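You operate a simulated robot arm through the tools that you are given. There is no shell and no other tool.

You are at the controls of a simulated robot arm. One attempt, no reset.

JOB
Shrink the short red cable's sleeve in the warm air box.
Fine: heat knob to the heat printed on the cable; lid shut, press START once, wait till the lamp goes out, then open the lid wide; the cable stays in the box; leave the other short cables alone.

It is judged by the outcome, as a careful person would: the job done as asked, and still so three seconds after it is handed in. It fails if anything else is knocked over, pushed out of place, dropped, spilled or broken. A push-on lid holds only when it is set on centred and level and pressed home; a screw cap is set on level and turned clockwise until tight.

ROBOT AND FRAMES
A 6-joint arm with a two-finger parallel gripper, fixed in place. Base frame: the origin is at the foot of the arm, x ahead of it, y to its left, z up; the work surface is at about z = 12. Readings come in mm, rad, newtons and seconds.
With the tool pointing down near the work surface it reaches from about 140 to 580 mm from the base axis. Its first joint turns from -1.152 to 1.152 rad. Payload 2.1 kg.
Tool frame: the origin (TCP) lies between the finger pads and is the grasp point; the fingertips stand 30 mm ahead of it; z points along the fingers, y is the line along which they close. The gripper opens to 94 mm. The fingers are 28 mm wide and 10 mm thick; the gripper's body (50 by 96 mm) begins 55 mm behind the TCP.
Orientation is that of the tool frame in the base frame, as a unit quaternion [x, y, z, w]. With the fingers straight down and closing along the base's y, the tool's x points along the base's -x, its y along +y and its z along -z.

CONTROLS
- The arm moves only by the tool move_arm. Its argument "plan" is a list of rows, each an object of numbers (a shift or turn left out is 0, a gripper value left out holds the last): "dx", "dy", "dz": the shift along the tool's x, y, z in mm; "wx", "wy", "wz": the turn, a rotation vector about the tool's x, y, z in rad. In form: [{"dx": .., "dy": .., "dz": .., "wx": .., "wy": .., "wz": ..}, ...]. A call has 1 to 20 rows; each row shifts and turns the commanded pose from where the row before left it, along the tool's axes as they then stand. "claw" is the opening in per cent of the stroke, from 0 (shut) to 100 (fully open), set as the call begins (left out, the last holds). Each row takes 0.2 s and may step no farther than 50 mm and 0.15 rad from the row before; otherwise, or with a gripper value out of range, the whole call is refused. A pose out of reach is approached as far as the arm can. The call stops where the force on the tool passes 40 N (or 10 N more than at its start, if that is more) or the arm is blocked; 0.2 s more then pass. The fingers move at their own pace (about 72 mm/s each) and stop on an object; they squeeze with about 34 N. The grip force told is the motor's: it shows also when the fingers shut on nothing. Time passes only in rows, and 0.2 s behind the last, so rows that do not move let the fingers close. The reply holds the time, the measured pose of the TCP, the force on the tool along the base axes, the opening and the grip force, in the units named above and with some noise, with the torque about the TCP (base axes, N m) and any sound that the robot's microphone picked up.
- Cameras (640 x 400 px; columns grow to the right, rows downward): "scene" is fixed at [68.9, -389.1, 473.2]; the picture's right is [0.61, -0.79, 0.00], its down [-0.54, -0.42, -0.73] and it looks along [0.58, 0.45, -0.68] (base axes); focal length 214 px, centre (320, 200). "wrist" rides on the gripper at [76, 14, -103] in the tool frame; the picture's right is [-0.18, 0.98, 0.00], its down [-0.75, -0.14, -0.64] and it looks along [-0.63, -0.12, 0.77] (tool axes); focal length 243 px, centre (320, 200). There is no depth. A picture from a camera that has moved, and an enlarged one, comes with that camera's place and axes in the base frame and with its lens.
- grab_frame(camera): a new picture of that camera. The clock stands still meanwhile.
- close_up(camera, box): a new picture of the part [left, top, right, bottom] of that camera's present view, enlarged. The clock stands still meanwhile.
- hand_in(): hands the job in; it is judged then, once.

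Places have to be worked out from the pictures, the camera data and where the tool is seen. Open the gripper and draw the arm clear of the work before you hand the job in, unless the task says otherwise.

The tools are called after "Emit:" as a command line: name --argument value ..., lists and objects as JSON in quotes. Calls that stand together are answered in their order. move_arm: Moves the arm, as the interface text tells. Its arguments: {"type":"object","properties":{"plan":{"type":"array"},"claw":{"type":"number"}},"required":["plan"]} The other tools are called the same way: grab_frame (camera) takes a picture; close_up (camera, box) takes an enlarged picture of a part of a camera's view; hand_in () hands the job in.

At the start:

```text
time: 0.0
position: [266.7, -26.8, 377.7]
tcp_rot: [-0.001, 1.0, 0.001, 0.001]
wrist_force: [-0.3, -0.1, 0.5]
wrist_torque: [0.01, -0.01, -0.03]
gripper_width: 94.1
gripper_force: 0.1
```

scene: 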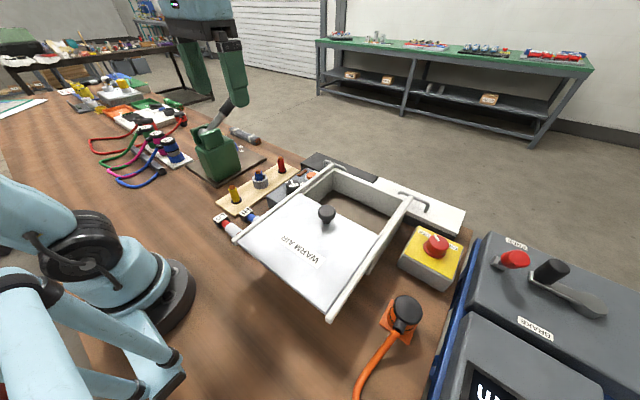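
wrist: 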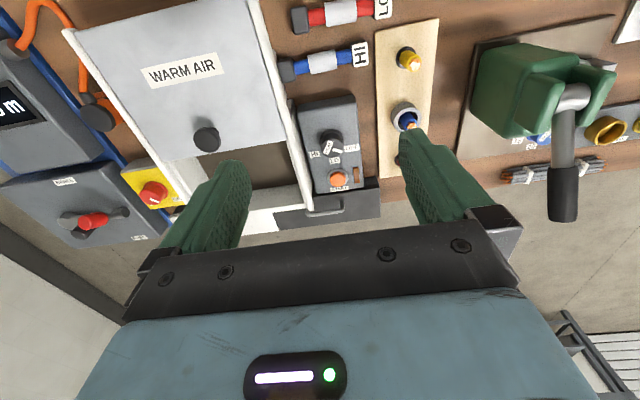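

I start by looking closely at the warm air box, its control panel and the short cables in both cameras.

Emit:
close_up --camera "wrist" --box '[270, 0, 450, 220]'

Emit:
close_up --camera "scene" --box '[200, 130, 480, 330]'

Emit:
close_up --camera "wrist" --box '[60, 0, 320, 240]'

```text
1.82 times, centred on (360, 110) of wrist
camera zoom: at [191.3, -12.6, 480.6], right [0.18, 0.98, 0.0], down [0.75, -0.14, 0.64], along [0.63, -0.12, -0.77], focal length 441 px, centre (247, 364)
```

zoom: 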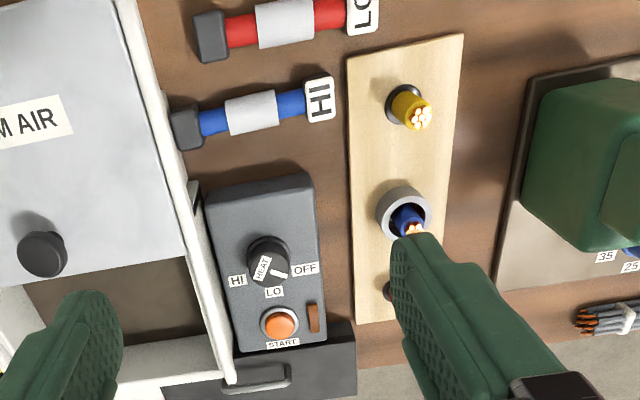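

```text
2.00 times, centred on (340, 230) of scene
camera zoom: at [68.9, -389.1, 473.2], right [0.61, -0.79, 0.0], down [-0.54, -0.42, -0.73], along [0.58, 0.45, -0.68], focal length 429 px, centre (280, 140)
```

zoom: 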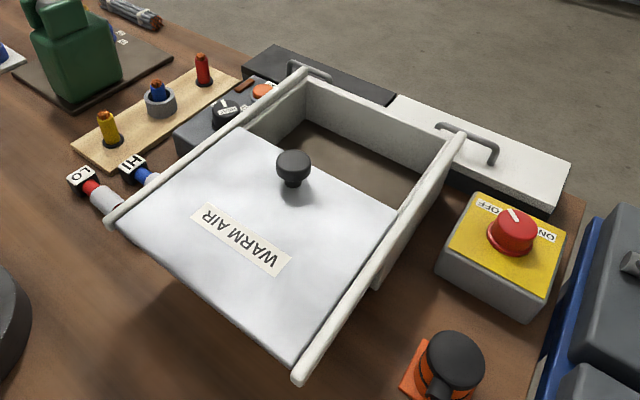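

```text
1.67 times, centred on (190, 120) of wrist
camera zoom: at [191.3, -12.6, 480.6], right [0.18, 0.98, 0.0], down [0.75, -0.14, 0.64], along [0.63, -0.12, -0.77], focal length 404 px, centre (537, 333)
```

zoom: 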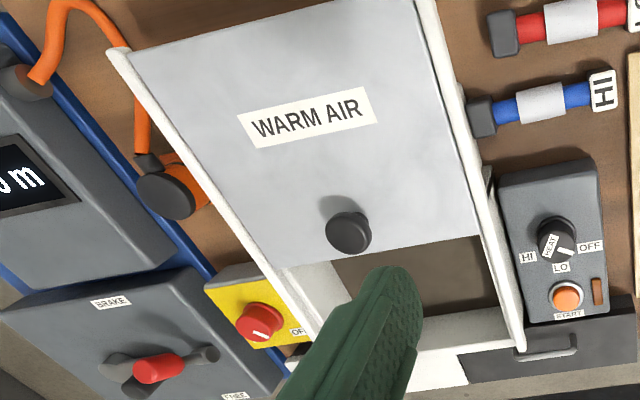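

The lid slides on rails along base x and stands partly open. The short red cable appears to be marked LO, and the panel has a HEAT knob (HI/LO/OFF), an orange START and a lamp. I enlarge the panel, cable and switch box further.

Emit:
close_up --camera "wrist" --box '[295, 90, 385, 200]'

Emit:
close_up --camera "wrist" --box '[270, 0, 400, 90]'

Emit:
close_up --camera "scene" --box '[205, 145, 345, 245]'

Emit:
close_up --camera "scene" --box '[0, 60, 220, 240]'

Emit:
close_up --camera "scene" --box '[340, 180, 640, 400]'

```text
3.64 times, centred on (340, 145) of wrist
camera zoom: at [191.3, -12.6, 480.6], right [0.18, 0.98, 0.0], down [0.75, -0.14, 0.64], along [0.63, -0.12, -0.77], focal length 882 px, centre (247, 400)
```

zoom: 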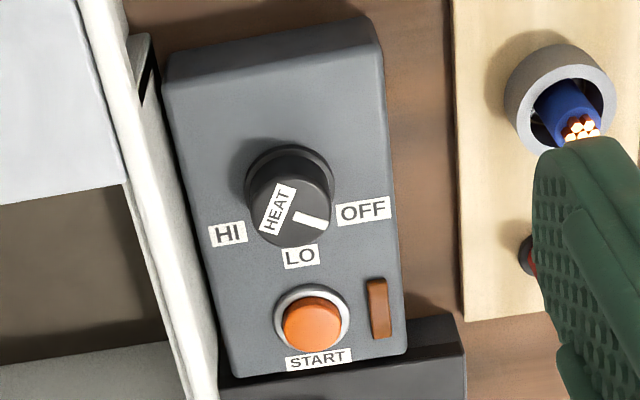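

```text
4.44 times, centred on (335, 45) of wrist
camera zoom: at [191.3, -12.6, 480.6], right [0.18, 0.98, 0.0], down [0.75, -0.14, 0.64], along [0.63, -0.12, -0.77], focal length 1078 px, centre (253, 889)
```

zoom: 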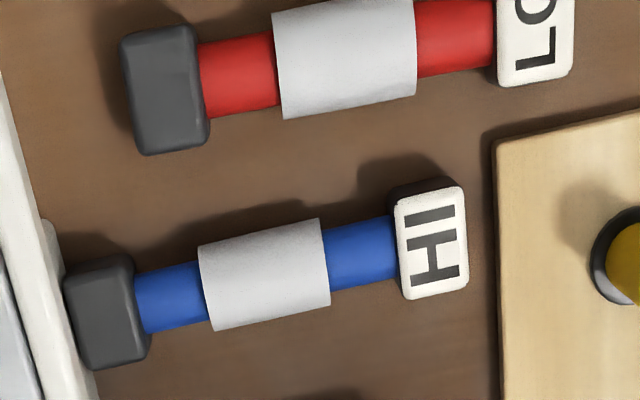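

```text
4.00 times, centred on (275, 195) of scene
camera zoom: at [68.9, -389.1, 473.2], right [0.61, -0.79, 0.0], down [-0.54, -0.42, -0.73], along [0.58, 0.45, -0.68], focal length 858 px, centre (500, 220)
```

zoom: 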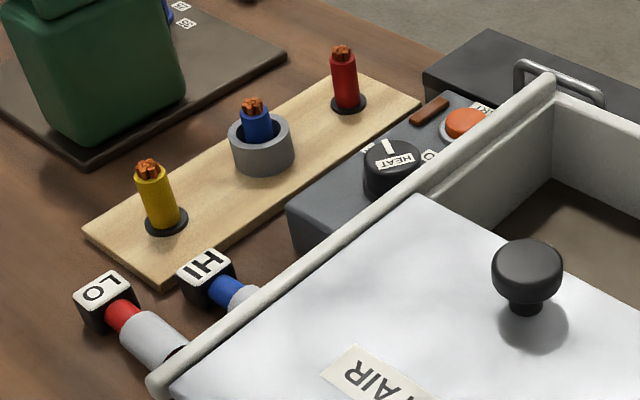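

```text
2.22 times, centred on (110, 150) of scene
camera zoom: at [68.9, -389.1, 473.2], right [0.61, -0.79, 0.0], down [-0.54, -0.42, -0.73], along [0.58, 0.45, -0.68], focal length 477 px, centre (787, 311)
```

zoom: 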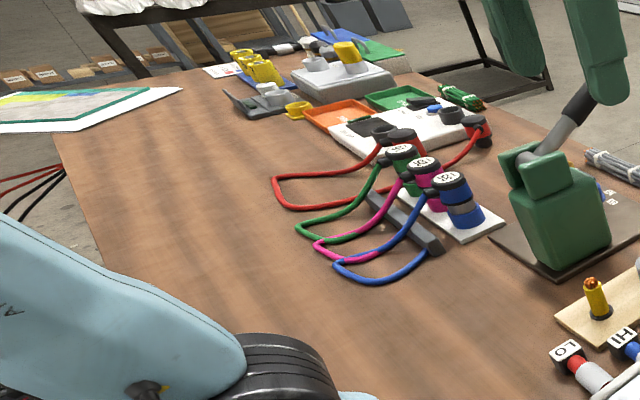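

```text
1.82 times, centred on (490, 290) of scene
camera zoom: at [68.9, -389.1, 473.2], right [0.61, -0.79, 0.0], down [-0.54, -0.42, -0.73], along [0.58, 0.45, -0.68], focal length 390 px, centre (11, 36)
```

zoom: 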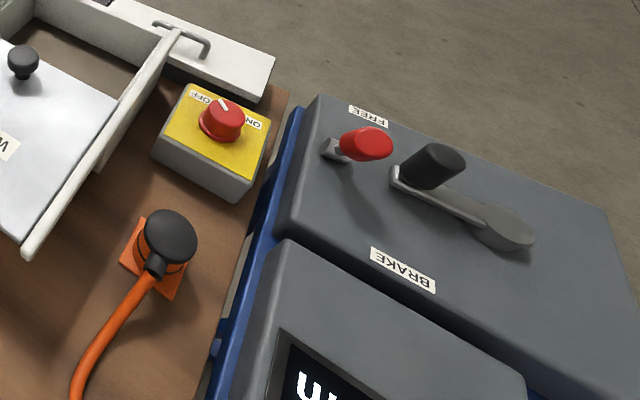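

The red cable is printed LO and the HEAT knob's mark is at OFF. The red cable lies near (216, 14), running along y. I turn the gripper about 95° so that it closes across the cable, and come over it to look again.

Emit:
move_arm --plan '[{"wz": 0.1375}, {"wz": 0.1375}, {"wz": 0.1375}, {"wz": 0.1375}, {"wz": 0.1375}, {"wz": 0.1375}, {"wz": 0.1375}, {"wz": 0.1375}, {"wz": 0.1375}, {"wz": 0.1375}, {"wz": 0.1375}, {"wz": 0.1375}, {"dx": 9.2, "dy": -13.5, "dz": 25}, {"dx": 9.2, "dy": -13.5, "dz": 25}, {"dx": 9.2, "dy": -13.5, "dz": 25}, {"dx": 9.2, "dy": -13.5, "dz": 25}, {"dx": 0, "dy": 0, "dz": 0}]' --claw 100

Emit:
grab_frame --camera "wrist"

Emit:
grab_frame --camera "scene"

```text
time: 3.6
position: [215.6, 15.7, 278.2]
tcp_rot: [0.735, 0.679, 0.001, 0.0]
wrist_force: [-0.7, -1.1, -0.4]
wrist_torque: [-0.01, -0.02, 0.0]
gripper_width: 94.0
gripper_force: 0.0
```

```text
taken
camera wrist: at [235.8, 89.4, 380.8], right [0.97, -0.26, 0.0], down [-0.2, -0.74, 0.64], along [-0.17, -0.62, -0.77], focal length 243 px, centre (320, 200)
```

wrist: 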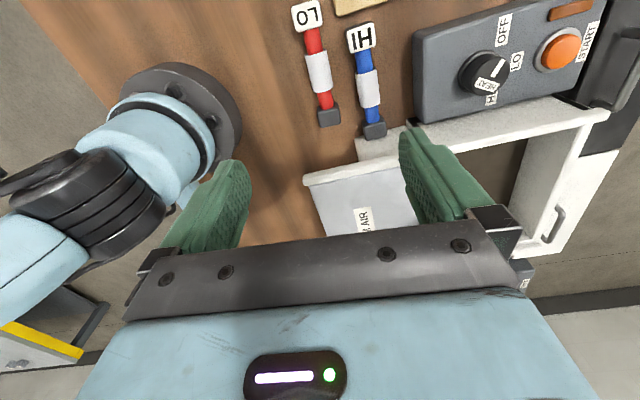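

```text
taken
```

scene: 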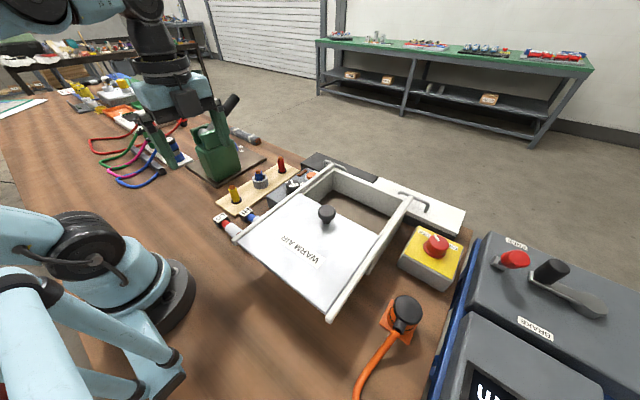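

The turn went well and the cable sits close under the tool axis. I enlarge the cable and the panel from this side.

Emit:
close_up --camera "wrist" --box '[270, 0, 430, 150]'

Emit:
close_up --camera "wrist" --box '[410, 0, 640, 140]'

```text
2.67 times, centred on (350, 75) of wrist
camera zoom: at [235.8, 89.4, 380.8], right [0.97, -0.26, 0.0], down [-0.2, -0.74, 0.64], along [-0.17, -0.62, -0.77], focal length 647 px, centre (240, 533)
```

zoom: 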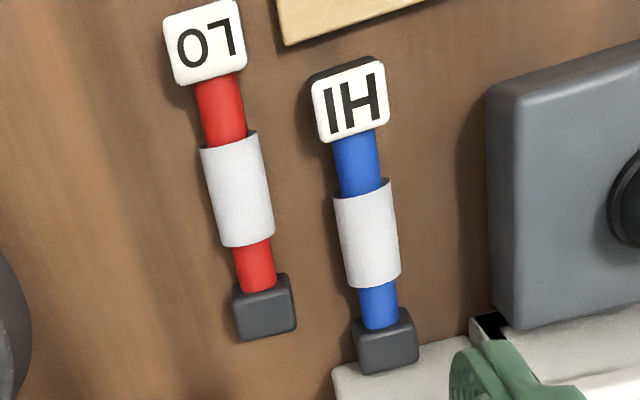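

```text
2.78 times, centred on (525, 70) of wrist
camera zoom: at [235.8, 89.4, 380.8], right [0.97, -0.26, 0.0], down [-0.2, -0.74, 0.64], along [-0.17, -0.62, -0.77], focal length 675 px, centre (-250, 562)
```

zoom: 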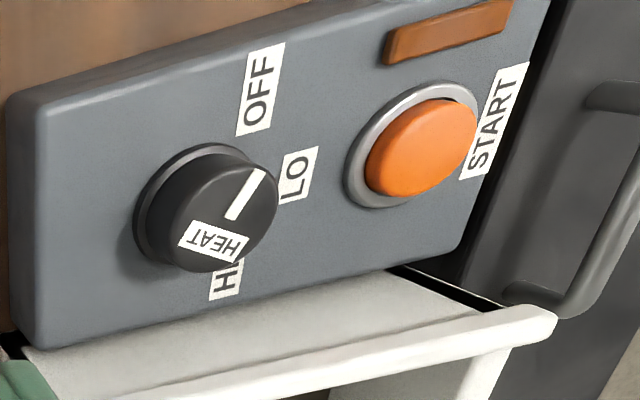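

The sleeve is centred near (216, 15) and about 30 mm thick, and the cable axis needs about 2.8° of correction. I narrow the fingers so they clear the blue cable and come partway down to check.

Emit:
move_arm --plan '[{"wz": -0.049}, {"dz": 40}, {"dz": 40}, {"dz": 40}, {"dz": 40}, {"dz": 10}, {"dz": 0}]' --claw 51

Emit:
grab_frame --camera "wrist"

Emit:
close_up --camera "scene" --box '[170, 130, 310, 250]'

```text
time: 5.2
position: [215.7, 14.4, 106.8]
tcp_rot: [0.717, 0.697, 0.001, 0.001]
wrist_force: [-0.4, 0.0, -0.3]
wrist_torque: [-0.04, 0.0, -0.01]
gripper_width: 48.0
gripper_force: 0.0
```

```text
taken
camera wrist: at [232.9, 90.7, 209.7], right [0.98, -0.21, 0.0], down [-0.16, -0.75, 0.64], along [-0.14, -0.63, -0.77], focal length 243 px, centre (320, 200)
```

wrist: 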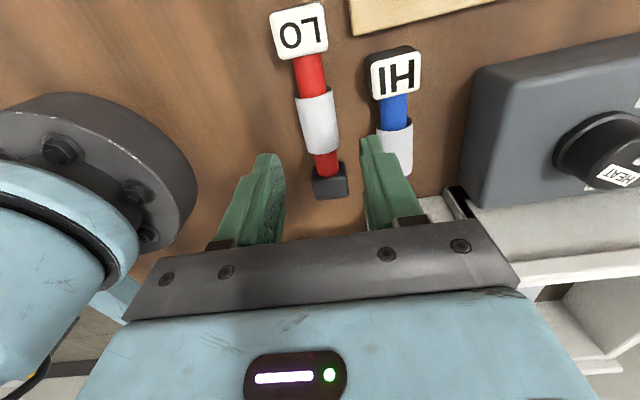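

```text
3.33 times, centred on (240, 190) of scene
camera zoom: at [68.8, -389.1, 473.2], right [0.61, -0.79, 0.0], down [-0.54, -0.42, -0.73], along [0.58, 0.45, -0.68], focal length 715 px, centre (587, 233)
```

zoom: 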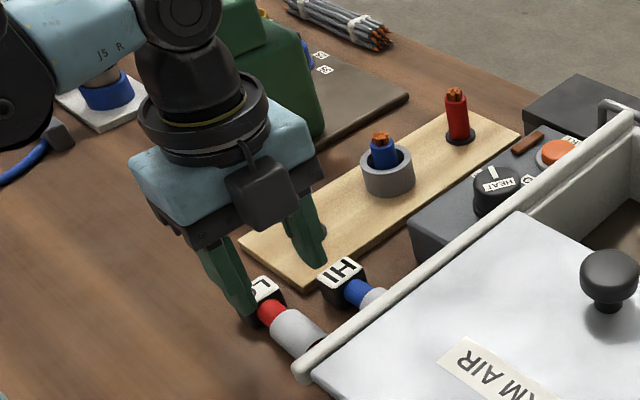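

The cable is between the fingers, about 2–3 mm off in y. I correct that, lower the fingertips to just above the table and close on the sleeve.

Emit:
move_arm --plan '[{"dx": 2.6, "dy": 0.6, "wz": 0.02}, {"dz": 20}, {"dz": 20}, {"dz": 18}, {"dz": 0}]'

Emit:
grab_frame --camera "wrist"

Emit:
close_up --camera "scene" --box '[170, 150, 310, 270]'

```text
time: 6.4
position: [215.5, 16.5, 50.9]
tcp_rot: [0.725, 0.689, 0.0, 0.001]
wrist_force: [0.7, -1.2, 1.2]
wrist_torque: [-0.02, -0.03, -0.01]
gripper_width: 48.0
gripper_force: 0.1
```

```text
taken
camera wrist: at [234.3, 92.1, 152.5], right [0.97, -0.23, 0.0], down [-0.18, -0.75, 0.64], along [-0.15, -0.62, -0.77], focal length 243 px, centre (320, 200)
```

wrist: 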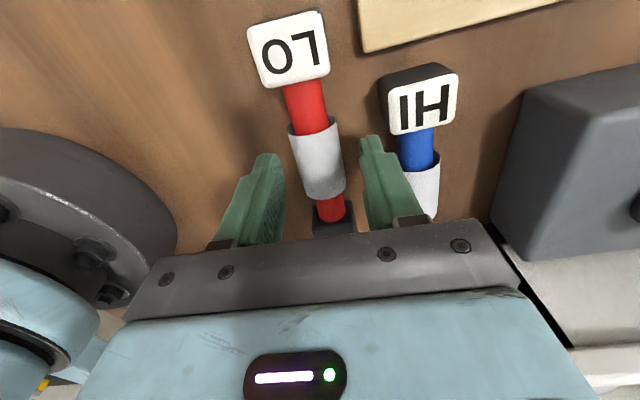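

```text
3.33 times, centred on (240, 210) of scene
camera zoom: at [68.8, -389.1, 473.2], right [0.61, -0.79, 0.0], down [-0.54, -0.42, -0.73], along [0.58, 0.45, -0.68], focal length 715 px, centre (587, 167)
```

zoom: 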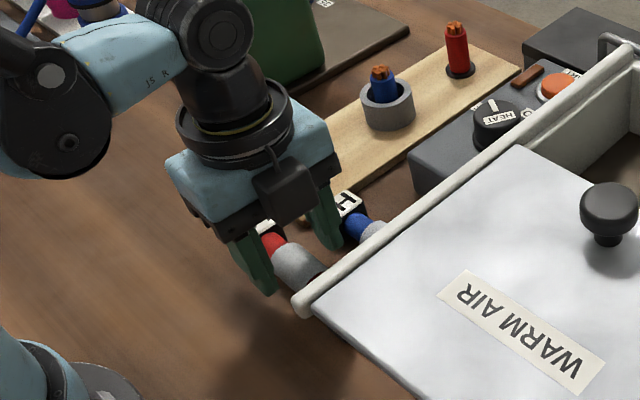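

The sleeve is centred between the pads. I lower 4 mm more and close the gripper on it.

Emit:
move_arm --plan '[{"dz": 4}]'

Emit:
move_arm --plan '[{"dz": 0}, {"dz": 0}, {"dz": 0}]' --claw 0

Emit:
grab_frame --camera "wrist"

```text
time: 6.8
position: [215.9, 17.4, 46.2]
tcp_rot: [0.725, 0.689, 0.0, 0.0]
wrist_force: [-0.8, 0.0, 0.2]
wrist_torque: [0.01, 0.01, -0.01]
gripper_width: 48.0
gripper_force: 0.0
```

```text
time: 7.6
position: [216.4, 16.0, 47.2]
tcp_rot: [0.724, 0.69, 0.001, 0.001]
wrist_force: [0.0, -0.9, -0.5]
wrist_torque: [0.0, 0.02, -0.04]
gripper_width: 29.3
gripper_force: 33.6
```

```text
taken
camera wrist: at [234.5, 92.8, 149.1], right [0.97, -0.23, 0.0], down [-0.18, -0.75, 0.64], along [-0.15, -0.62, -0.77], focal length 243 px, centre (320, 200)
```

wrist: 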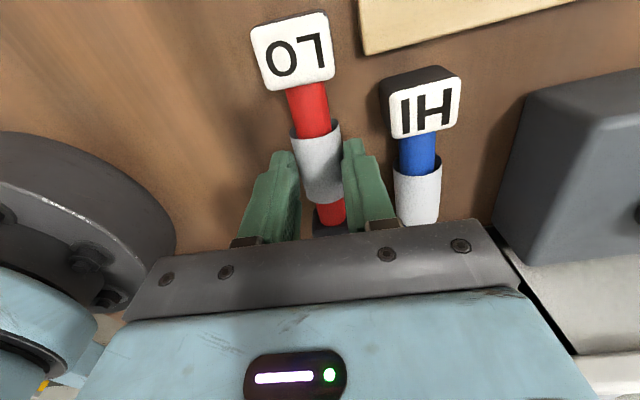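

The grip holds at 29.3 mm and 34 N. I lift straight up and check that the cable comes with the gripper.

Emit:
move_arm --plan '[{"dz": -15}, {"dz": -30}, {"dz": -40}, {"dz": -45}, {"dz": -45}, {"dz": 0}]'

Emit:
grab_frame --camera "wrist"

Emit:
grab_frame --camera "scene"

```text
time: 9.0
position: [216.9, 16.9, 222.0]
tcp_rot: [0.725, 0.689, 0.0, 0.001]
wrist_force: [0.1, 1.1, -0.7]
wrist_torque: [0.0, -0.01, 0.04]
gripper_width: 0.0
gripper_force: 32.8
```

```text
taken
camera wrist: at [235.1, 92.9, 324.9], right [0.97, -0.23, 0.0], down [-0.18, -0.75, 0.64], along [-0.15, -0.62, -0.77], focal length 243 px, centre (320, 200)
```

wrist: 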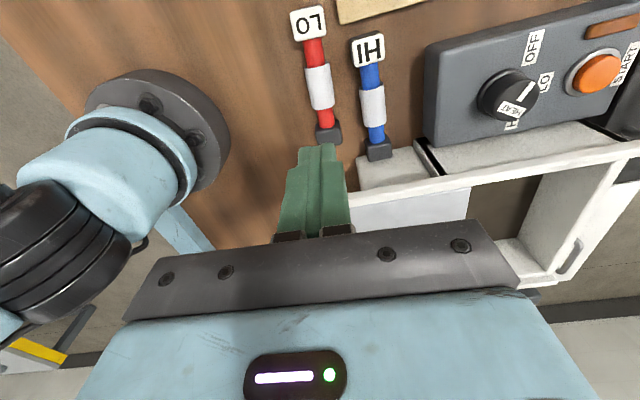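

```text
taken
```

scene: 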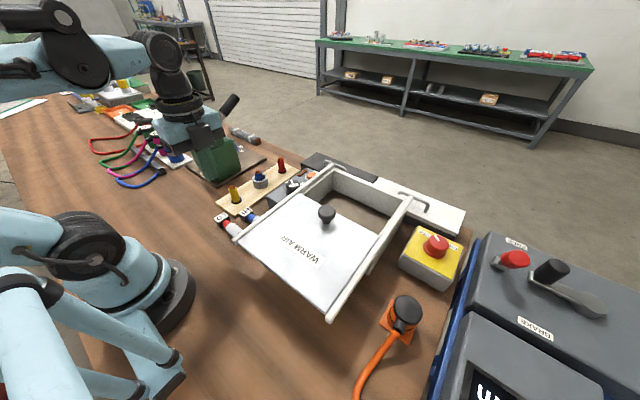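

The fingers shut to 0, so the cable slipped out during the lift; it still lies where it was. I will open, go back down with the tips nearer the table so the pads sit well past the sleeve's middle, and lift slowly.

Emit:
move_arm --plan '[{"dy": -0.5, "dx": -0.5}, {"dz": 0}, {"dz": 0}, {"dz": 40}, {"dz": 40}, {"dz": 40}, {"dz": 40}, {"dz": 10}, {"dz": 4}, {"dz": 0}]' --claw 51

Emit:
move_arm --plan '[{"dz": 2}, {"dz": 1.5}, {"dz": 0}]'

Emit:
close_up --camera "wrist" --box '[220, 0, 440, 250]'

Emit:
close_up --camera "scene" --box '[190, 180, 290, 260]'

```text
time: 11.2
position: [216.5, 16.6, 48.4]
tcp_rot: [0.724, 0.689, 0.0, 0.001]
wrist_force: [-0.3, 0.0, 0.2]
wrist_torque: [0.0, -0.02, 0.01]
gripper_width: 47.8
gripper_force: 0.0
```

```text
time: 12.0
position: [216.3, 16.3, 43.2]
tcp_rot: [0.724, 0.69, 0.001, 0.001]
wrist_force: [-0.4, -0.4, 0.1]
wrist_torque: [-0.02, -0.02, -0.01]
gripper_width: 47.8
gripper_force: 0.1
```

```text
1.60 times, centred on (330, 125) of wrist
camera zoom: at [234.7, 91.9, 146.4], right [0.97, -0.23, 0.0], down [-0.18, -0.75, 0.64], along [-0.15, -0.62, -0.77], focal length 388 px, centre (304, 320)
```

zoom: 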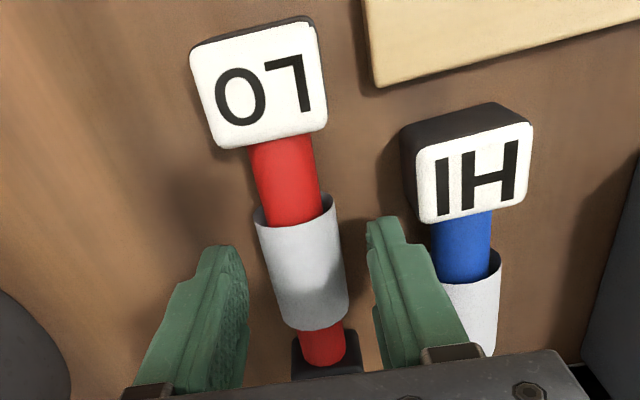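

```text
5.00 times, centred on (240, 220) of scene
camera zoom: at [68.8, -389.1, 473.2], right [0.61, -0.79, 0.0], down [-0.54, -0.42, -0.73], along [0.58, 0.45, -0.68], focal length 1072 px, centre (720, 100)
```

zoom: 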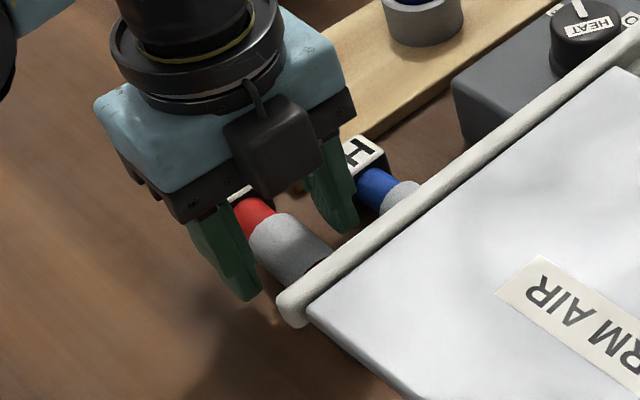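

The fingers straddle the sleeve with the tips about 1–2 mm off the table. I close, wait for the grip to settle, then lift slowly by a few millimetres.

Emit:
move_arm --plan '[{"dz": 0}, {"dz": 0}, {"dz": 0}, {"dz": 0}]' --claw 0

Emit:
move_arm --plan '[{"dz": -2}, {"dz": -2}, {"dz": -2}]'

Emit:
move_arm --plan '[{"dz": -2}, {"dz": -2}, {"dz": -2}, {"dz": -2}]'

Emit:
close_up --camera "wrist" --box '[220, 0, 440, 250]'

```text
time: 13.0
position: [216.4, 16.2, 44.4]
tcp_rot: [0.724, 0.689, 0.001, 0.001]
wrist_force: [-0.6, 0.2, 0.5]
wrist_torque: [0.01, 0.0, -0.03]
gripper_width: 29.0
gripper_force: 33.8
```

```text
time: 13.8
position: [217.2, 16.3, 48.7]
tcp_rot: [0.724, 0.69, 0.0, 0.0]
wrist_force: [0.1, 0.2, -1.4]
wrist_torque: [0.03, -0.01, 0.03]
gripper_width: 29.0
gripper_force: 33.8
```

```text
time: 14.8
position: [216.6, 16.7, 58.0]
tcp_rot: [0.725, 0.689, 0.0, 0.001]
wrist_force: [0.0, -0.3, -0.9]
wrist_torque: [-0.03, 0.0, -0.03]
gripper_width: 29.2
gripper_force: 33.4
```

```text
1.60 times, centred on (330, 125) of wrist
camera zoom: at [234.6, 92.2, 160.2], right [0.97, -0.23, 0.0], down [-0.18, -0.75, 0.64], along [-0.15, -0.62, -0.77], focal length 388 px, centre (304, 320)
```

zoom: 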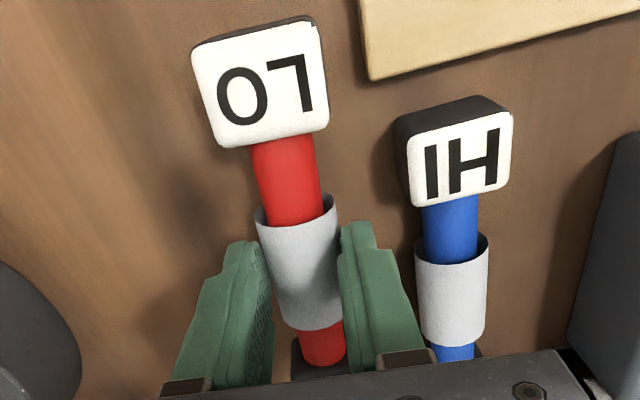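

This time the cable is rising with the gripper (width still 29.2 mm). I keep lifting gently.

Emit:
move_arm --plan '[{"dz": -3}, {"dz": -4}, {"dz": -5}, {"dz": -6}, {"dz": -7}, {"dz": -7}, {"dz": -7}, {"dz": -6}, {"dz": -4}, {"dz": -2}]'

Emit:
close_up --camera "wrist" --box '[220, 0, 440, 250]'

Emit:
close_up --camera "scene" --box '[170, 130, 310, 250]'

```text
time: 17.0
position: [216.8, 16.0, 108.8]
tcp_rot: [0.725, 0.689, 0.001, 0.0]
wrist_force: [0.2, 0.9, -0.3]
wrist_torque: [0.02, -0.06, -0.02]
gripper_width: 29.5
gripper_force: 33.7
```

```text
1.60 times, centred on (330, 125) of wrist
camera zoom: at [235.0, 91.7, 211.0], right [0.97, -0.23, 0.0], down [-0.18, -0.75, 0.64], along [-0.15, -0.62, -0.77], focal length 388 px, centre (304, 320)
```

zoom: 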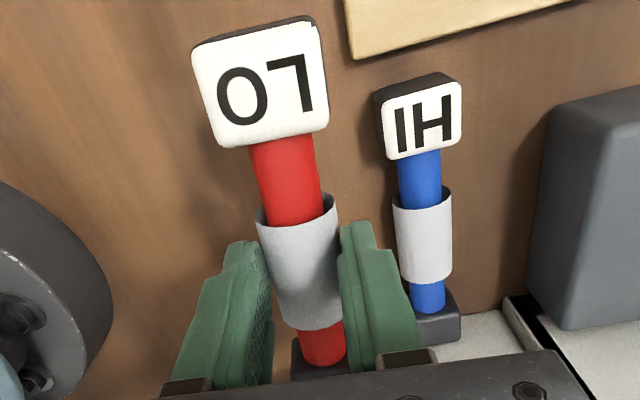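

```text
3.33 times, centred on (240, 190) of scene
camera zoom: at [68.9, -389.1, 473.2], right [0.61, -0.79, 0.0], down [-0.54, -0.42, -0.73], along [0.58, 0.45, -0.68], focal length 715 px, centre (587, 233)
```

zoom: 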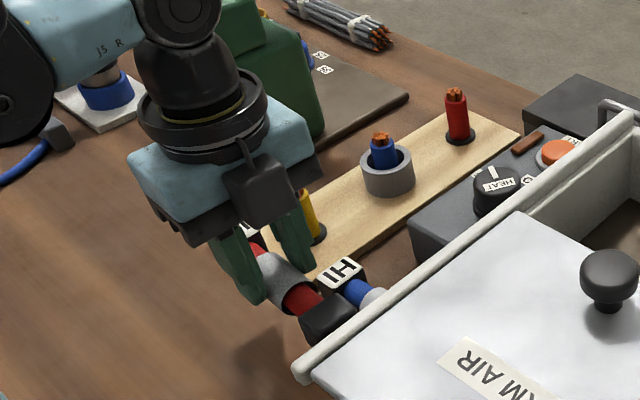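

The cable is held level. I raise it well above the lid knob and then carry it gently towards the box.

Emit:
move_arm --plan '[{"dz": -4}, {"dz": -6}, {"dz": -8}, {"dz": -10}, {"dz": -10}, {"dz": -10}, {"dz": -10}, {"dz": -10}, {"dz": -10}, {"dz": -10}, {"dz": -10}, {"dz": -10}, {"dz": -10}, {"dz": -10}, {"dz": -8}, {"dz": -6}, {"dz": -4}, {"dz": -2}]'

Emit:
move_arm --plan '[{"dx": -1, "dy": 3}, {"dx": -2, "dy": 6}, {"dx": -3, "dy": 9}, {"dx": -4, "dy": 12}, {"dx": -4.5, "dy": 12}, {"dx": -4.5, "dy": 12}, {"dx": -4.5, "dy": 12}, {"dx": -4.5, "dy": 12}, {"dx": -4.5, "dy": 12}, {"dx": -4.5, "dy": 12}, {"dx": -4.5, "dy": 12}, {"dx": -4.5, "dy": 12}, {"dx": -4.5, "dy": 12}, {"dx": -4.5, "dy": 12}, {"dx": -4.5, "dy": 12}, {"dx": -4.5, "dy": 12}, {"dx": -3, "dy": 9}, {"dx": -2, "dy": 6}, {"dx": -1, "dy": 3}]'

Emit:
grab_frame --camera "wrist"

Emit:
grab_frame --camera "scene"

```text
time: 20.8
position: [217.8, 15.6, 255.8]
tcp_rot: [0.724, 0.69, 0.0, 0.0]
wrist_force: [0.4, -0.3, -1.2]
wrist_torque: [0.02, 0.02, 0.01]
gripper_width: 29.3
gripper_force: 34.1
```

```text
time: 24.8
position: [404.3, -64.1, 255.7]
tcp_rot: [0.725, 0.689, 0.001, 0.001]
wrist_force: [0.1, 0.6, -1.0]
wrist_torque: [0.01, -0.03, 0.01]
gripper_width: 29.5
gripper_force: 33.9
```

```text
taken
camera wrist: at [423.5, 11.6, 358.8], right [0.97, -0.23, 0.0], down [-0.18, -0.75, 0.64], along [-0.15, -0.62, -0.77], focal length 243 px, centre (320, 200)
```

wrist: 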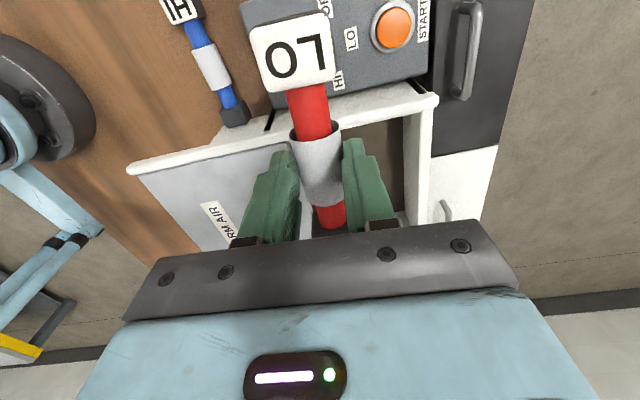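

```text
taken
```

scene: 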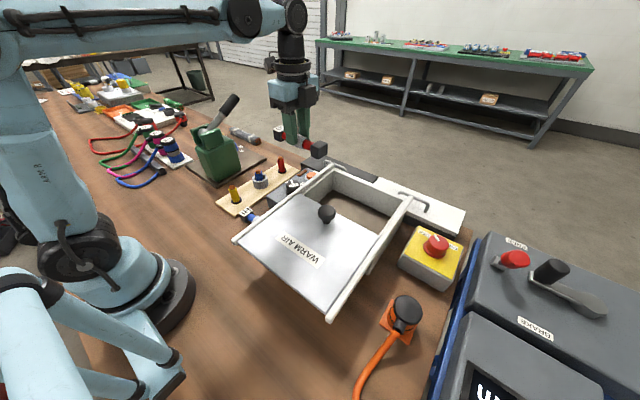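

The cable is still held (29.5 mm). From this view and earlier ones I judge the rails at y ≈ -86 and -328, the far wall at x ≈ 500 and the lid's far edge at x ≈ 360. So I carry the cable to (428, -207), staying high, and look again.

Emit:
move_arm --plan '[{"dx": -4, "dy": 1}, {"dx": -7, "dy": 1.5}, {"dx": -10, "dy": 2.2}, {"dx": -10, "dy": 2.2}, {"dx": -10, "dy": 2.2}, {"dx": -10, "dy": 2.2}, {"dx": -10, "dy": 2.2}, {"dx": -10, "dy": 2.2}, {"dx": -10, "dy": 2.2}, {"dx": -10, "dy": 2.2}, {"dx": -10, "dy": 2.2}, {"dx": -10, "dy": 2.2}, {"dx": -10, "dy": 2.2}, {"dx": -10, "dy": 2.2}, {"dx": -7, "dy": 1.5}, {"dx": -4, "dy": 1}]'

Emit:
grab_frame --camera "wrist"

Emit:
close_up --camera "scene" --box '[220, 80, 480, 280]'

```text
time: 28.2
position: [429.2, -208.4, 257.4]
tcp_rot: [0.725, 0.689, 0.001, 0.0]
wrist_force: [-0.6, -0.3, -2.3]
wrist_torque: [0.0, 0.01, -0.04]
gripper_width: 29.0
gripper_force: 34.1
```

```text
taken
camera wrist: at [447.3, -131.9, 360.0], right [0.97, -0.23, 0.0], down [-0.18, -0.75, 0.64], along [-0.15, -0.62, -0.77], focal length 243 px, centre (320, 200)
```

wrist: 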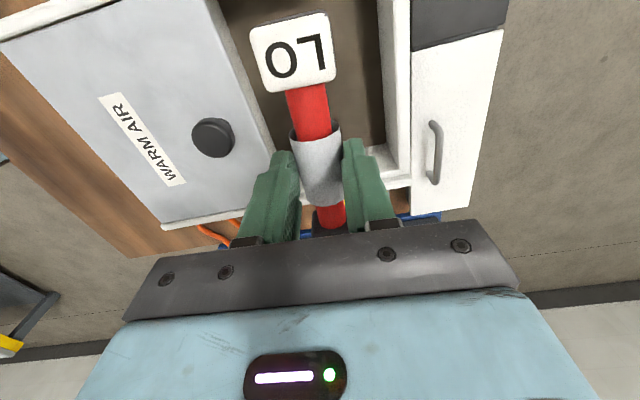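

```text
2.00 times, centred on (350, 180) of scene
camera zoom: at [68.9, -389.1, 473.2], right [0.61, -0.79, 0.0], down [-0.54, -0.42, -0.73], along [0.58, 0.45, -0.68], focal length 429 px, centre (260, 240)
```

zoom: 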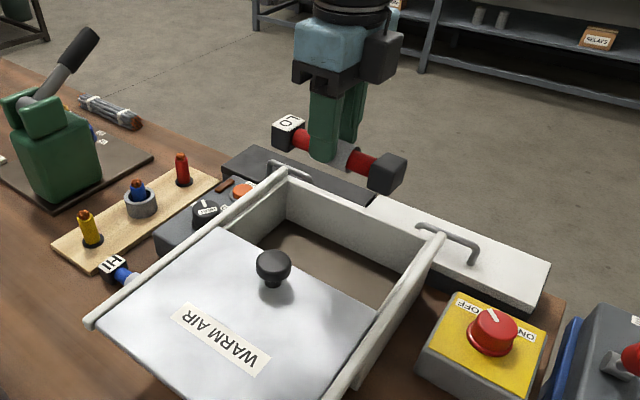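

The opening spans x ≈ 367–503 and the box floor is at z ≈ 25–30. I shift 4 mm in +x and lower gently into the opening to z ≈ 95, then check.

Emit:
move_arm --plan '[{"dy": 4}, {"dz": 4}, {"dz": 7}, {"dz": 10}, {"dz": 10}, {"dz": 10}, {"dz": 10}, {"dz": 10}, {"dz": 10}, {"dz": 10}, {"dz": 10}, {"dz": 10}, {"dz": 10}, {"dz": 10}, {"dz": 10}, {"dz": 10}, {"dz": 8}, {"dz": 6}, {"dz": 3}]'

Emit:
grab_frame --camera "wrist"

Emit:
close_up --camera "scene" --box '[220, 100, 480, 300]'

```text
time: 32.2
position: [433.8, -206.4, 98.4]
tcp_rot: [0.724, 0.69, 0.0, 0.001]
wrist_force: [-0.2, -0.7, -1.3]
wrist_torque: [-0.01, -0.02, 0.03]
gripper_width: 29.1
gripper_force: 34.1
```

```text
taken
camera wrist: at [451.9, -131.1, 201.5], right [0.97, -0.23, 0.0], down [-0.18, -0.75, 0.64], along [-0.15, -0.62, -0.77], focal length 243 px, centre (320, 200)
```

wrist: 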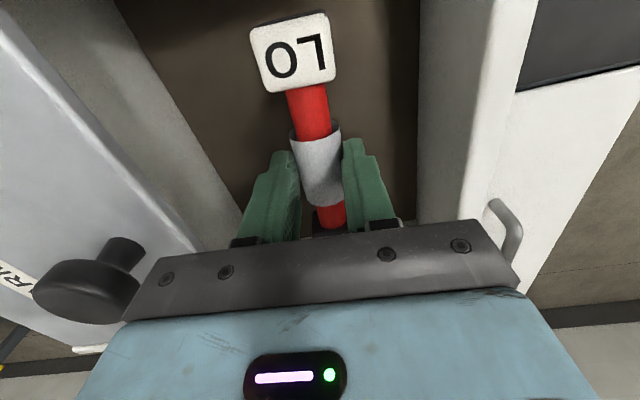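

```text
2.00 times, centred on (350, 200) of scene
camera zoom: at [68.9, -389.1, 473.2], right [0.61, -0.79, 0.0], down [-0.54, -0.42, -0.73], along [0.58, 0.45, -0.68], focal length 429 px, centre (260, 200)
```

zoom: 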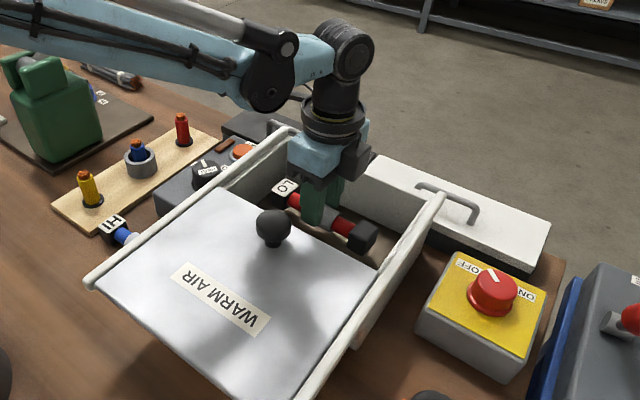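

The cable is inside the walls with clearance all round. I lower slowly towards the floor, watching the force.

Emit:
move_arm --plan '[{"dz": 6}, {"dz": 6}, {"dz": 5}, {"dz": 4}, {"dz": 3}, {"dz": 2}, {"dz": 2}]'

Emit:
move_arm --plan '[{"dz": 1.5}, {"dz": 1.5}, {"dz": 1.5}]'

Emit:
move_arm --plan '[{"dz": 1.5}, {"dz": 1.5}]'

Emit:
close_up --camera "wrist" --box '[160, 0, 480, 240]'

Emit:
close_up --camera "scene" --box '[270, 140, 430, 260]'

```text
time: 33.8
position: [432.8, -207.9, 71.8]
tcp_rot: [0.725, 0.688, 0.0, 0.001]
wrist_force: [1.9, -2.0, 34.1]
wrist_torque: [0.0, 0.02, 0.0]
gripper_width: 29.1
gripper_force: 34.1
```

```text
time: 34.6
position: [433.5, -207.0, 67.1]
tcp_rot: [0.725, 0.689, 0.001, 0.001]
wrist_force: [2.3, -6.7, 33.0]
wrist_torque: [-0.14, -0.04, 0.07]
gripper_width: 29.3
gripper_force: 33.8
```

```text
time: 35.0
position: [433.7, -206.6, 66.9]
tcp_rot: [0.725, 0.689, 0.0, 0.001]
wrist_force: [-0.2, 1.3, 8.0]
wrist_torque: [-0.04, -0.07, 0.0]
gripper_width: 29.4
gripper_force: 34.2
stopped in row 2: the force on the tool passed its limit at 48 N (the readings are from after the stop); the commanded pose is now the measured one
```

```text
1.67 times, centred on (320, 120) of wrist
camera zoom: at [452.0, -131.1, 168.6], right [0.97, -0.23, 0.0], down [-0.18, -0.75, 0.64], along [-0.15, -0.62, -0.77], focal length 404 px, centre (320, 333)
```

zoom: 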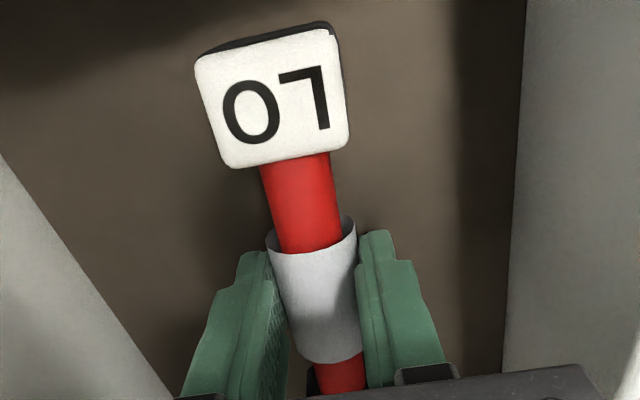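

```text
3.33 times, centred on (350, 200) of scene
camera zoom: at [68.8, -389.1, 473.3], right [0.61, -0.79, 0.0], down [-0.54, -0.42, -0.73], along [0.58, 0.45, -0.68], focal length 715 px, centre (220, 200)
```

zoom: 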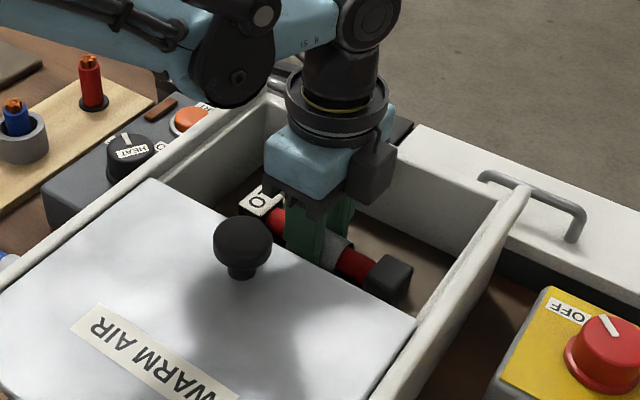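

The cable is on the box floor (contact began near z ≈ 72; force has settled to 8 N). I open the fingers in place and then withdraw straight up.

Emit:
move_arm --plan '[{"dz": -0.5}, {"dz": 0}, {"dz": 0}]' --claw 52

Emit:
close_up --camera "wrist" --box '[160, 0, 480, 240]'

```text
time: 35.8
position: [432.2, -207.4, 66.4]
tcp_rot: [0.725, 0.689, 0.0, 0.0]
wrist_force: [-0.2, -0.9, -0.9]
wrist_torque: [-0.03, -0.03, 0.03]
gripper_width: 48.8
gripper_force: 0.1
```

```text
1.67 times, centred on (320, 120) of wrist
camera zoom: at [452.2, -131.4, 169.3], right [0.97, -0.23, 0.0], down [-0.18, -0.75, 0.64], along [-0.15, -0.62, -0.77], focal length 404 px, centre (320, 333)
```

zoom: 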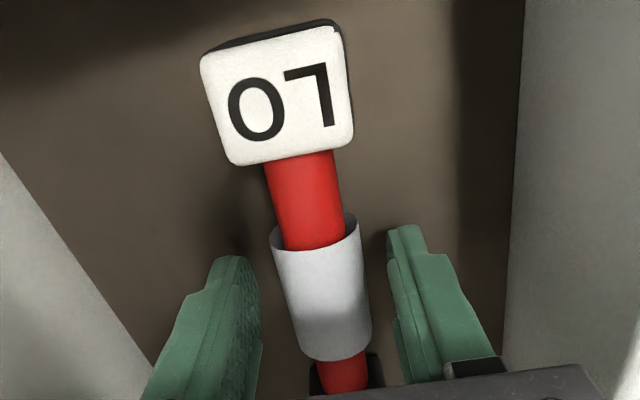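

The cable is released and rests upright on the box floor. I withdraw straight up and look into the box.

Emit:
move_arm --plan '[{"dz": -5}, {"dz": -10}, {"dz": -15}, {"dz": -20}, {"dz": -25}, {"dz": -30}, {"dz": -30}, {"dz": -30}, {"dz": -25}, {"dz": 0}]'

Emit:
grab_frame --camera "wrist"

Emit:
grab_frame --camera "scene"

```text
time: 38.0
position: [433.2, -205.5, 255.8]
tcp_rot: [0.725, 0.689, 0.0, 0.0]
wrist_force: [0.6, 0.4, -0.2]
wrist_torque: [0.0, 0.03, 0.02]
gripper_width: 48.9
gripper_force: 0.1
```

```text
taken
camera wrist: at [452.2, -130.2, 358.4], right [0.97, -0.23, 0.0], down [-0.18, -0.75, 0.64], along [-0.15, -0.62, -0.77], focal length 243 px, centre (320, 200)
```

wrist: 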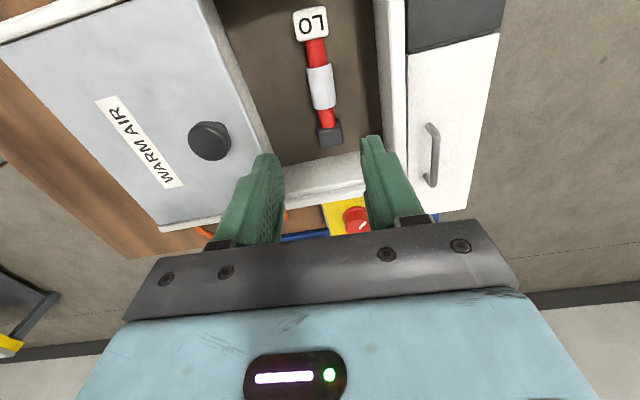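

```text
taken
```

scene: 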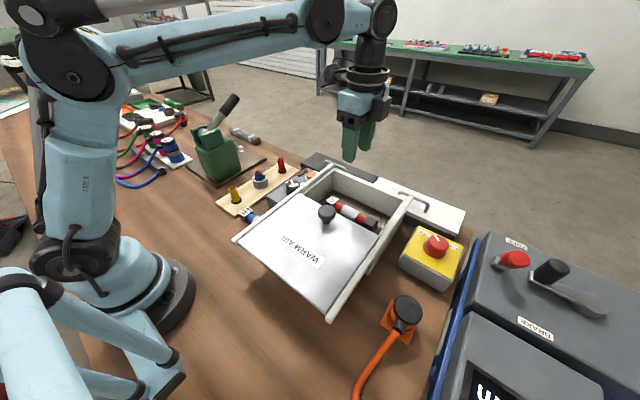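

The red cable lies in the box. Now for the heat knob: I turn the gripper back to its first heading and move so the wrist camera looks down on the panel.

Emit:
move_arm --plan '[{"wz": -0.1352}, {"wz": -0.1352}, {"wz": -0.1352}, {"wz": -0.1352}, {"wz": -0.1352}, {"wz": -0.1352}, {"wz": -0.1352}, {"wz": -0.1352}, {"wz": -0.1352}, {"wz": -0.1352}, {"wz": -0.1352}, {"wz": -0.1352}, {"dx": 25, "dy": 31, "dz": -4}, {"dx": 25, "dy": 31, "dz": -4}, {"dx": 25, "dy": 31, "dz": -4}, {"dx": 25, "dy": 31, "dz": -4}, {"dx": 25, "dy": 31, "dz": -4}, {"dx": 25, "dy": 31, "dz": -4}, {"dz": 0}]' --claw 90

Emit:
grab_frame --camera "wrist"

Emit:
close_up --camera "wrist" --box '[240, 60, 400, 210]'

```text
time: 42.0
position: [283.8, -22.1, 280.6]
tcp_rot: [-0.001, 1.0, 0.001, 0.0]
wrist_force: [0.5, 0.0, -0.3]
wrist_torque: [0.0, 0.02, -0.02]
gripper_width: 84.5
gripper_force: 0.1
```

```text
taken
camera wrist: at [207.9, -7.9, 383.2], right [0.18, 0.98, 0.0], down [0.75, -0.14, 0.64], along [0.63, -0.12, -0.77], focal length 243 px, centre (320, 200)
```

wrist: 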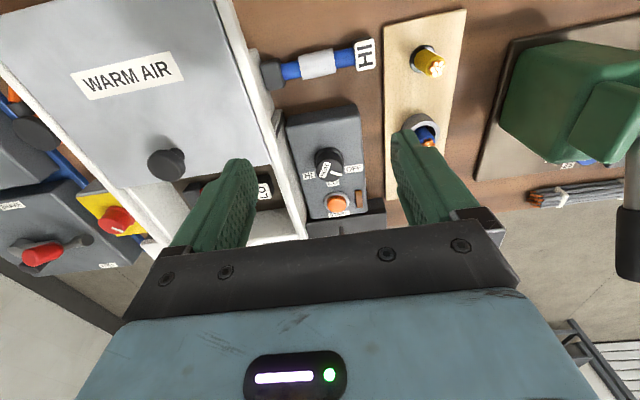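

```text
2.67 times, centred on (320, 135) of wrist
camera zoom: at [207.9, -7.9, 383.2], right [0.18, 0.98, 0.0], down [0.75, -0.14, 0.64], along [0.63, -0.12, -0.77], focal length 647 px, centre (320, 373)
```

zoom: 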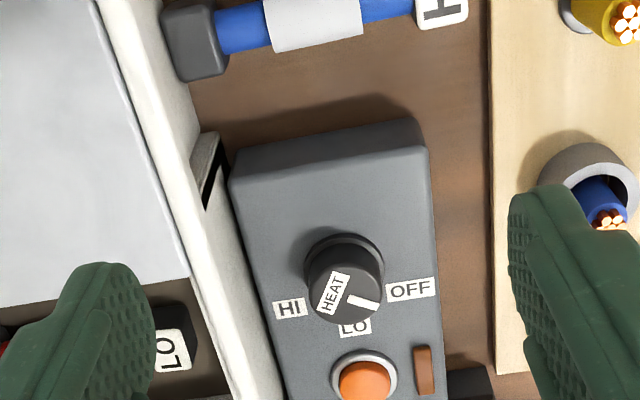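

Triangulating the panel: knob centre ≈ (408, -31) with top z ≈ 70, and the panel face at z ≈ 48. OFF, LO and HI sit at +60°, 0° and -60° from +x, the mark is at OFF, and START is at ≈ (490, -29, 57). I move above the knob and check.

Emit:
move_arm --plan '[{"dx": -25, "dy": -1.8, "dz": 16}, {"dx": -25, "dy": -1.8, "dz": 16}, {"dx": -25, "dy": -1.8, "dz": 16}, {"dx": -25, "dy": -1.8, "dz": 16}, {"dx": -25, "dy": -1.8, "dz": 16}, {"dx": 0, "dy": 0, "dz": 10}, {"dz": 0}]' --claw 75

Emit:
grab_frame --camera "wrist"

Emit:
grab_frame --camera "scene"

```text
time: 43.6
position: [408.2, -29.2, 190.7]
tcp_rot: [-0.001, 1.0, 0.0, 0.0]
wrist_force: [0.4, 0.1, -0.2]
wrist_torque: [0.02, 0.03, 0.01]
gripper_width: 70.6
gripper_force: 0.0
```

```text
taken
camera wrist: at [332.7, -15.2, 292.5], right [0.18, 0.98, 0.0], down [0.75, -0.14, 0.64], along [0.63, -0.12, -0.77], focal length 243 px, centre (320, 200)
```

wrist: 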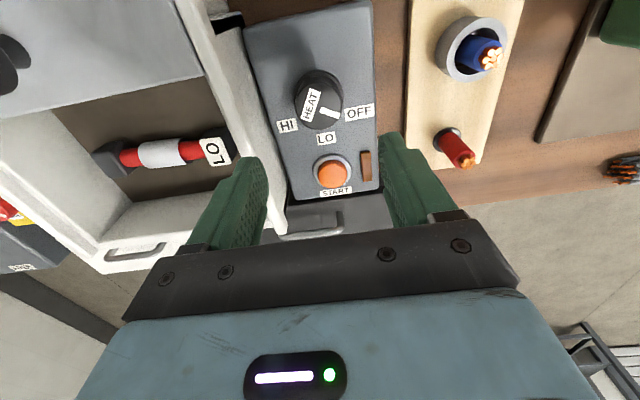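

```text
taken
```

scene: 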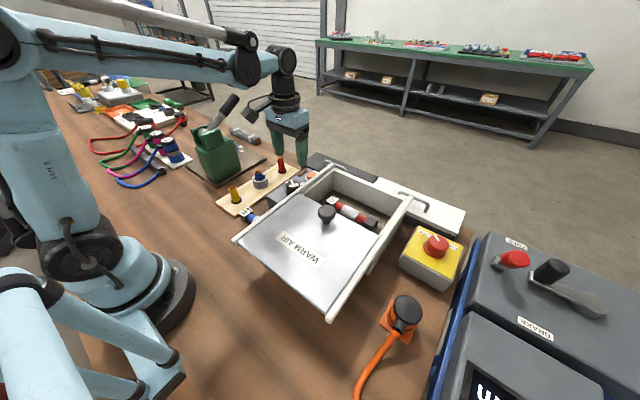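

I enlarge the knob to refine its centre before going down.

Emit:
close_up --camera "wrist" --box '[260, 50, 390, 210]'

```text
2.50 times, centred on (325, 130) of wrist
camera zoom: at [332.7, -15.2, 292.5], right [0.18, 0.98, 0.0], down [0.75, -0.14, 0.64], along [0.63, -0.12, -0.77], focal length 606 px, centre (308, 375)
```

zoom: 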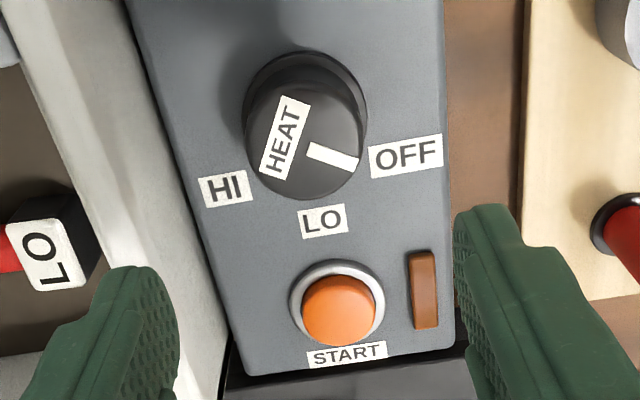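

Knob centre refined to (408, -30.3), and the gripper is within about 1 mm of it. I descend around the knob.

Emit:
move_arm --plan '[{"dy": -1.0, "dz": 15}, {"dz": 25}, {"dz": 25}, {"dz": 20}, {"dz": 12}, {"dz": 6}, {"dz": 0}]'

Emit:
close_up --camera "wrist" --box '[200, 50, 440, 240]'

Emit:
close_up --camera "scene" --box '[230, 110, 370, 230]'

```text
time: 45.2
position: [408.4, -31.7, 88.6]
tcp_rot: [0.0, 1.0, 0.0, 0.0]
wrist_force: [-0.5, -0.5, -0.8]
wrist_torque: [0.01, 0.0, -0.01]
gripper_width: 70.3
gripper_force: 0.0
```

```text
2.11 times, centred on (320, 145) of wrist
camera zoom: at [332.7, -16.6, 190.6], right [0.18, 0.98, 0.0], down [0.75, -0.14, 0.64], along [0.63, -0.12, -0.77], focal length 511 px, centre (320, 316)
```

zoom: 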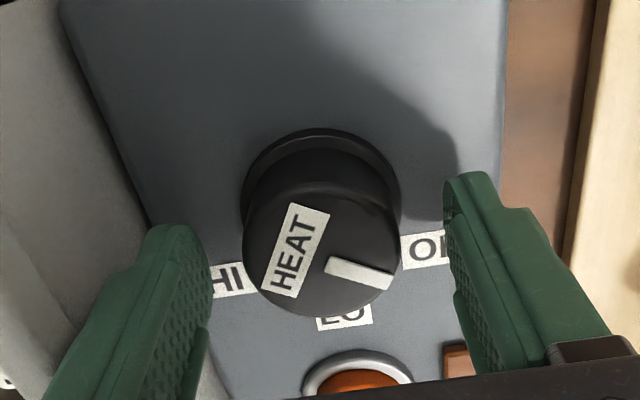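

```text
3.33 times, centred on (300, 170) of scene
camera zoom: at [68.8, -389.1, 473.2], right [0.61, -0.79, 0.0], down [-0.54, -0.42, -0.73], along [0.58, 0.45, -0.68], focal length 715 px, centre (387, 300)
```

zoom: 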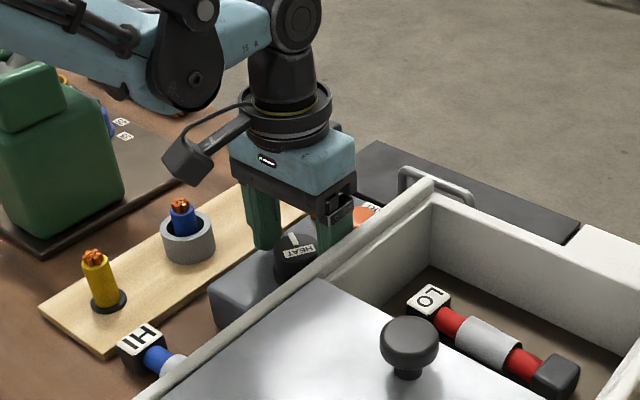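

The knob is centred between the fingers. I lower 4 mm more and close on it.

Emit:
move_arm --plan '[{"dz": 4}, {"dz": 0}]'

Emit:
move_arm --plan '[{"dz": 0}, {"dz": 0}, {"dz": 0}]' --claw 0

```text
time: 45.8
position: [408.7, -30.2, 83.8]
tcp_rot: [-0.001, 1.0, -0.001, 0.0]
wrist_force: [0.1, -0.2, 0.0]
wrist_torque: [0.0, 0.0, 0.0]
gripper_width: 70.7
gripper_force: 0.0
```

```text
time: 46.6
position: [408.3, -29.4, 84.5]
tcp_rot: [-0.002, 1.0, 0.002, 0.0]
wrist_force: [0.8, 10.1, -4.8]
wrist_torque: [0.39, 0.02, -0.06]
gripper_width: 46.9
gripper_force: 44.9
```

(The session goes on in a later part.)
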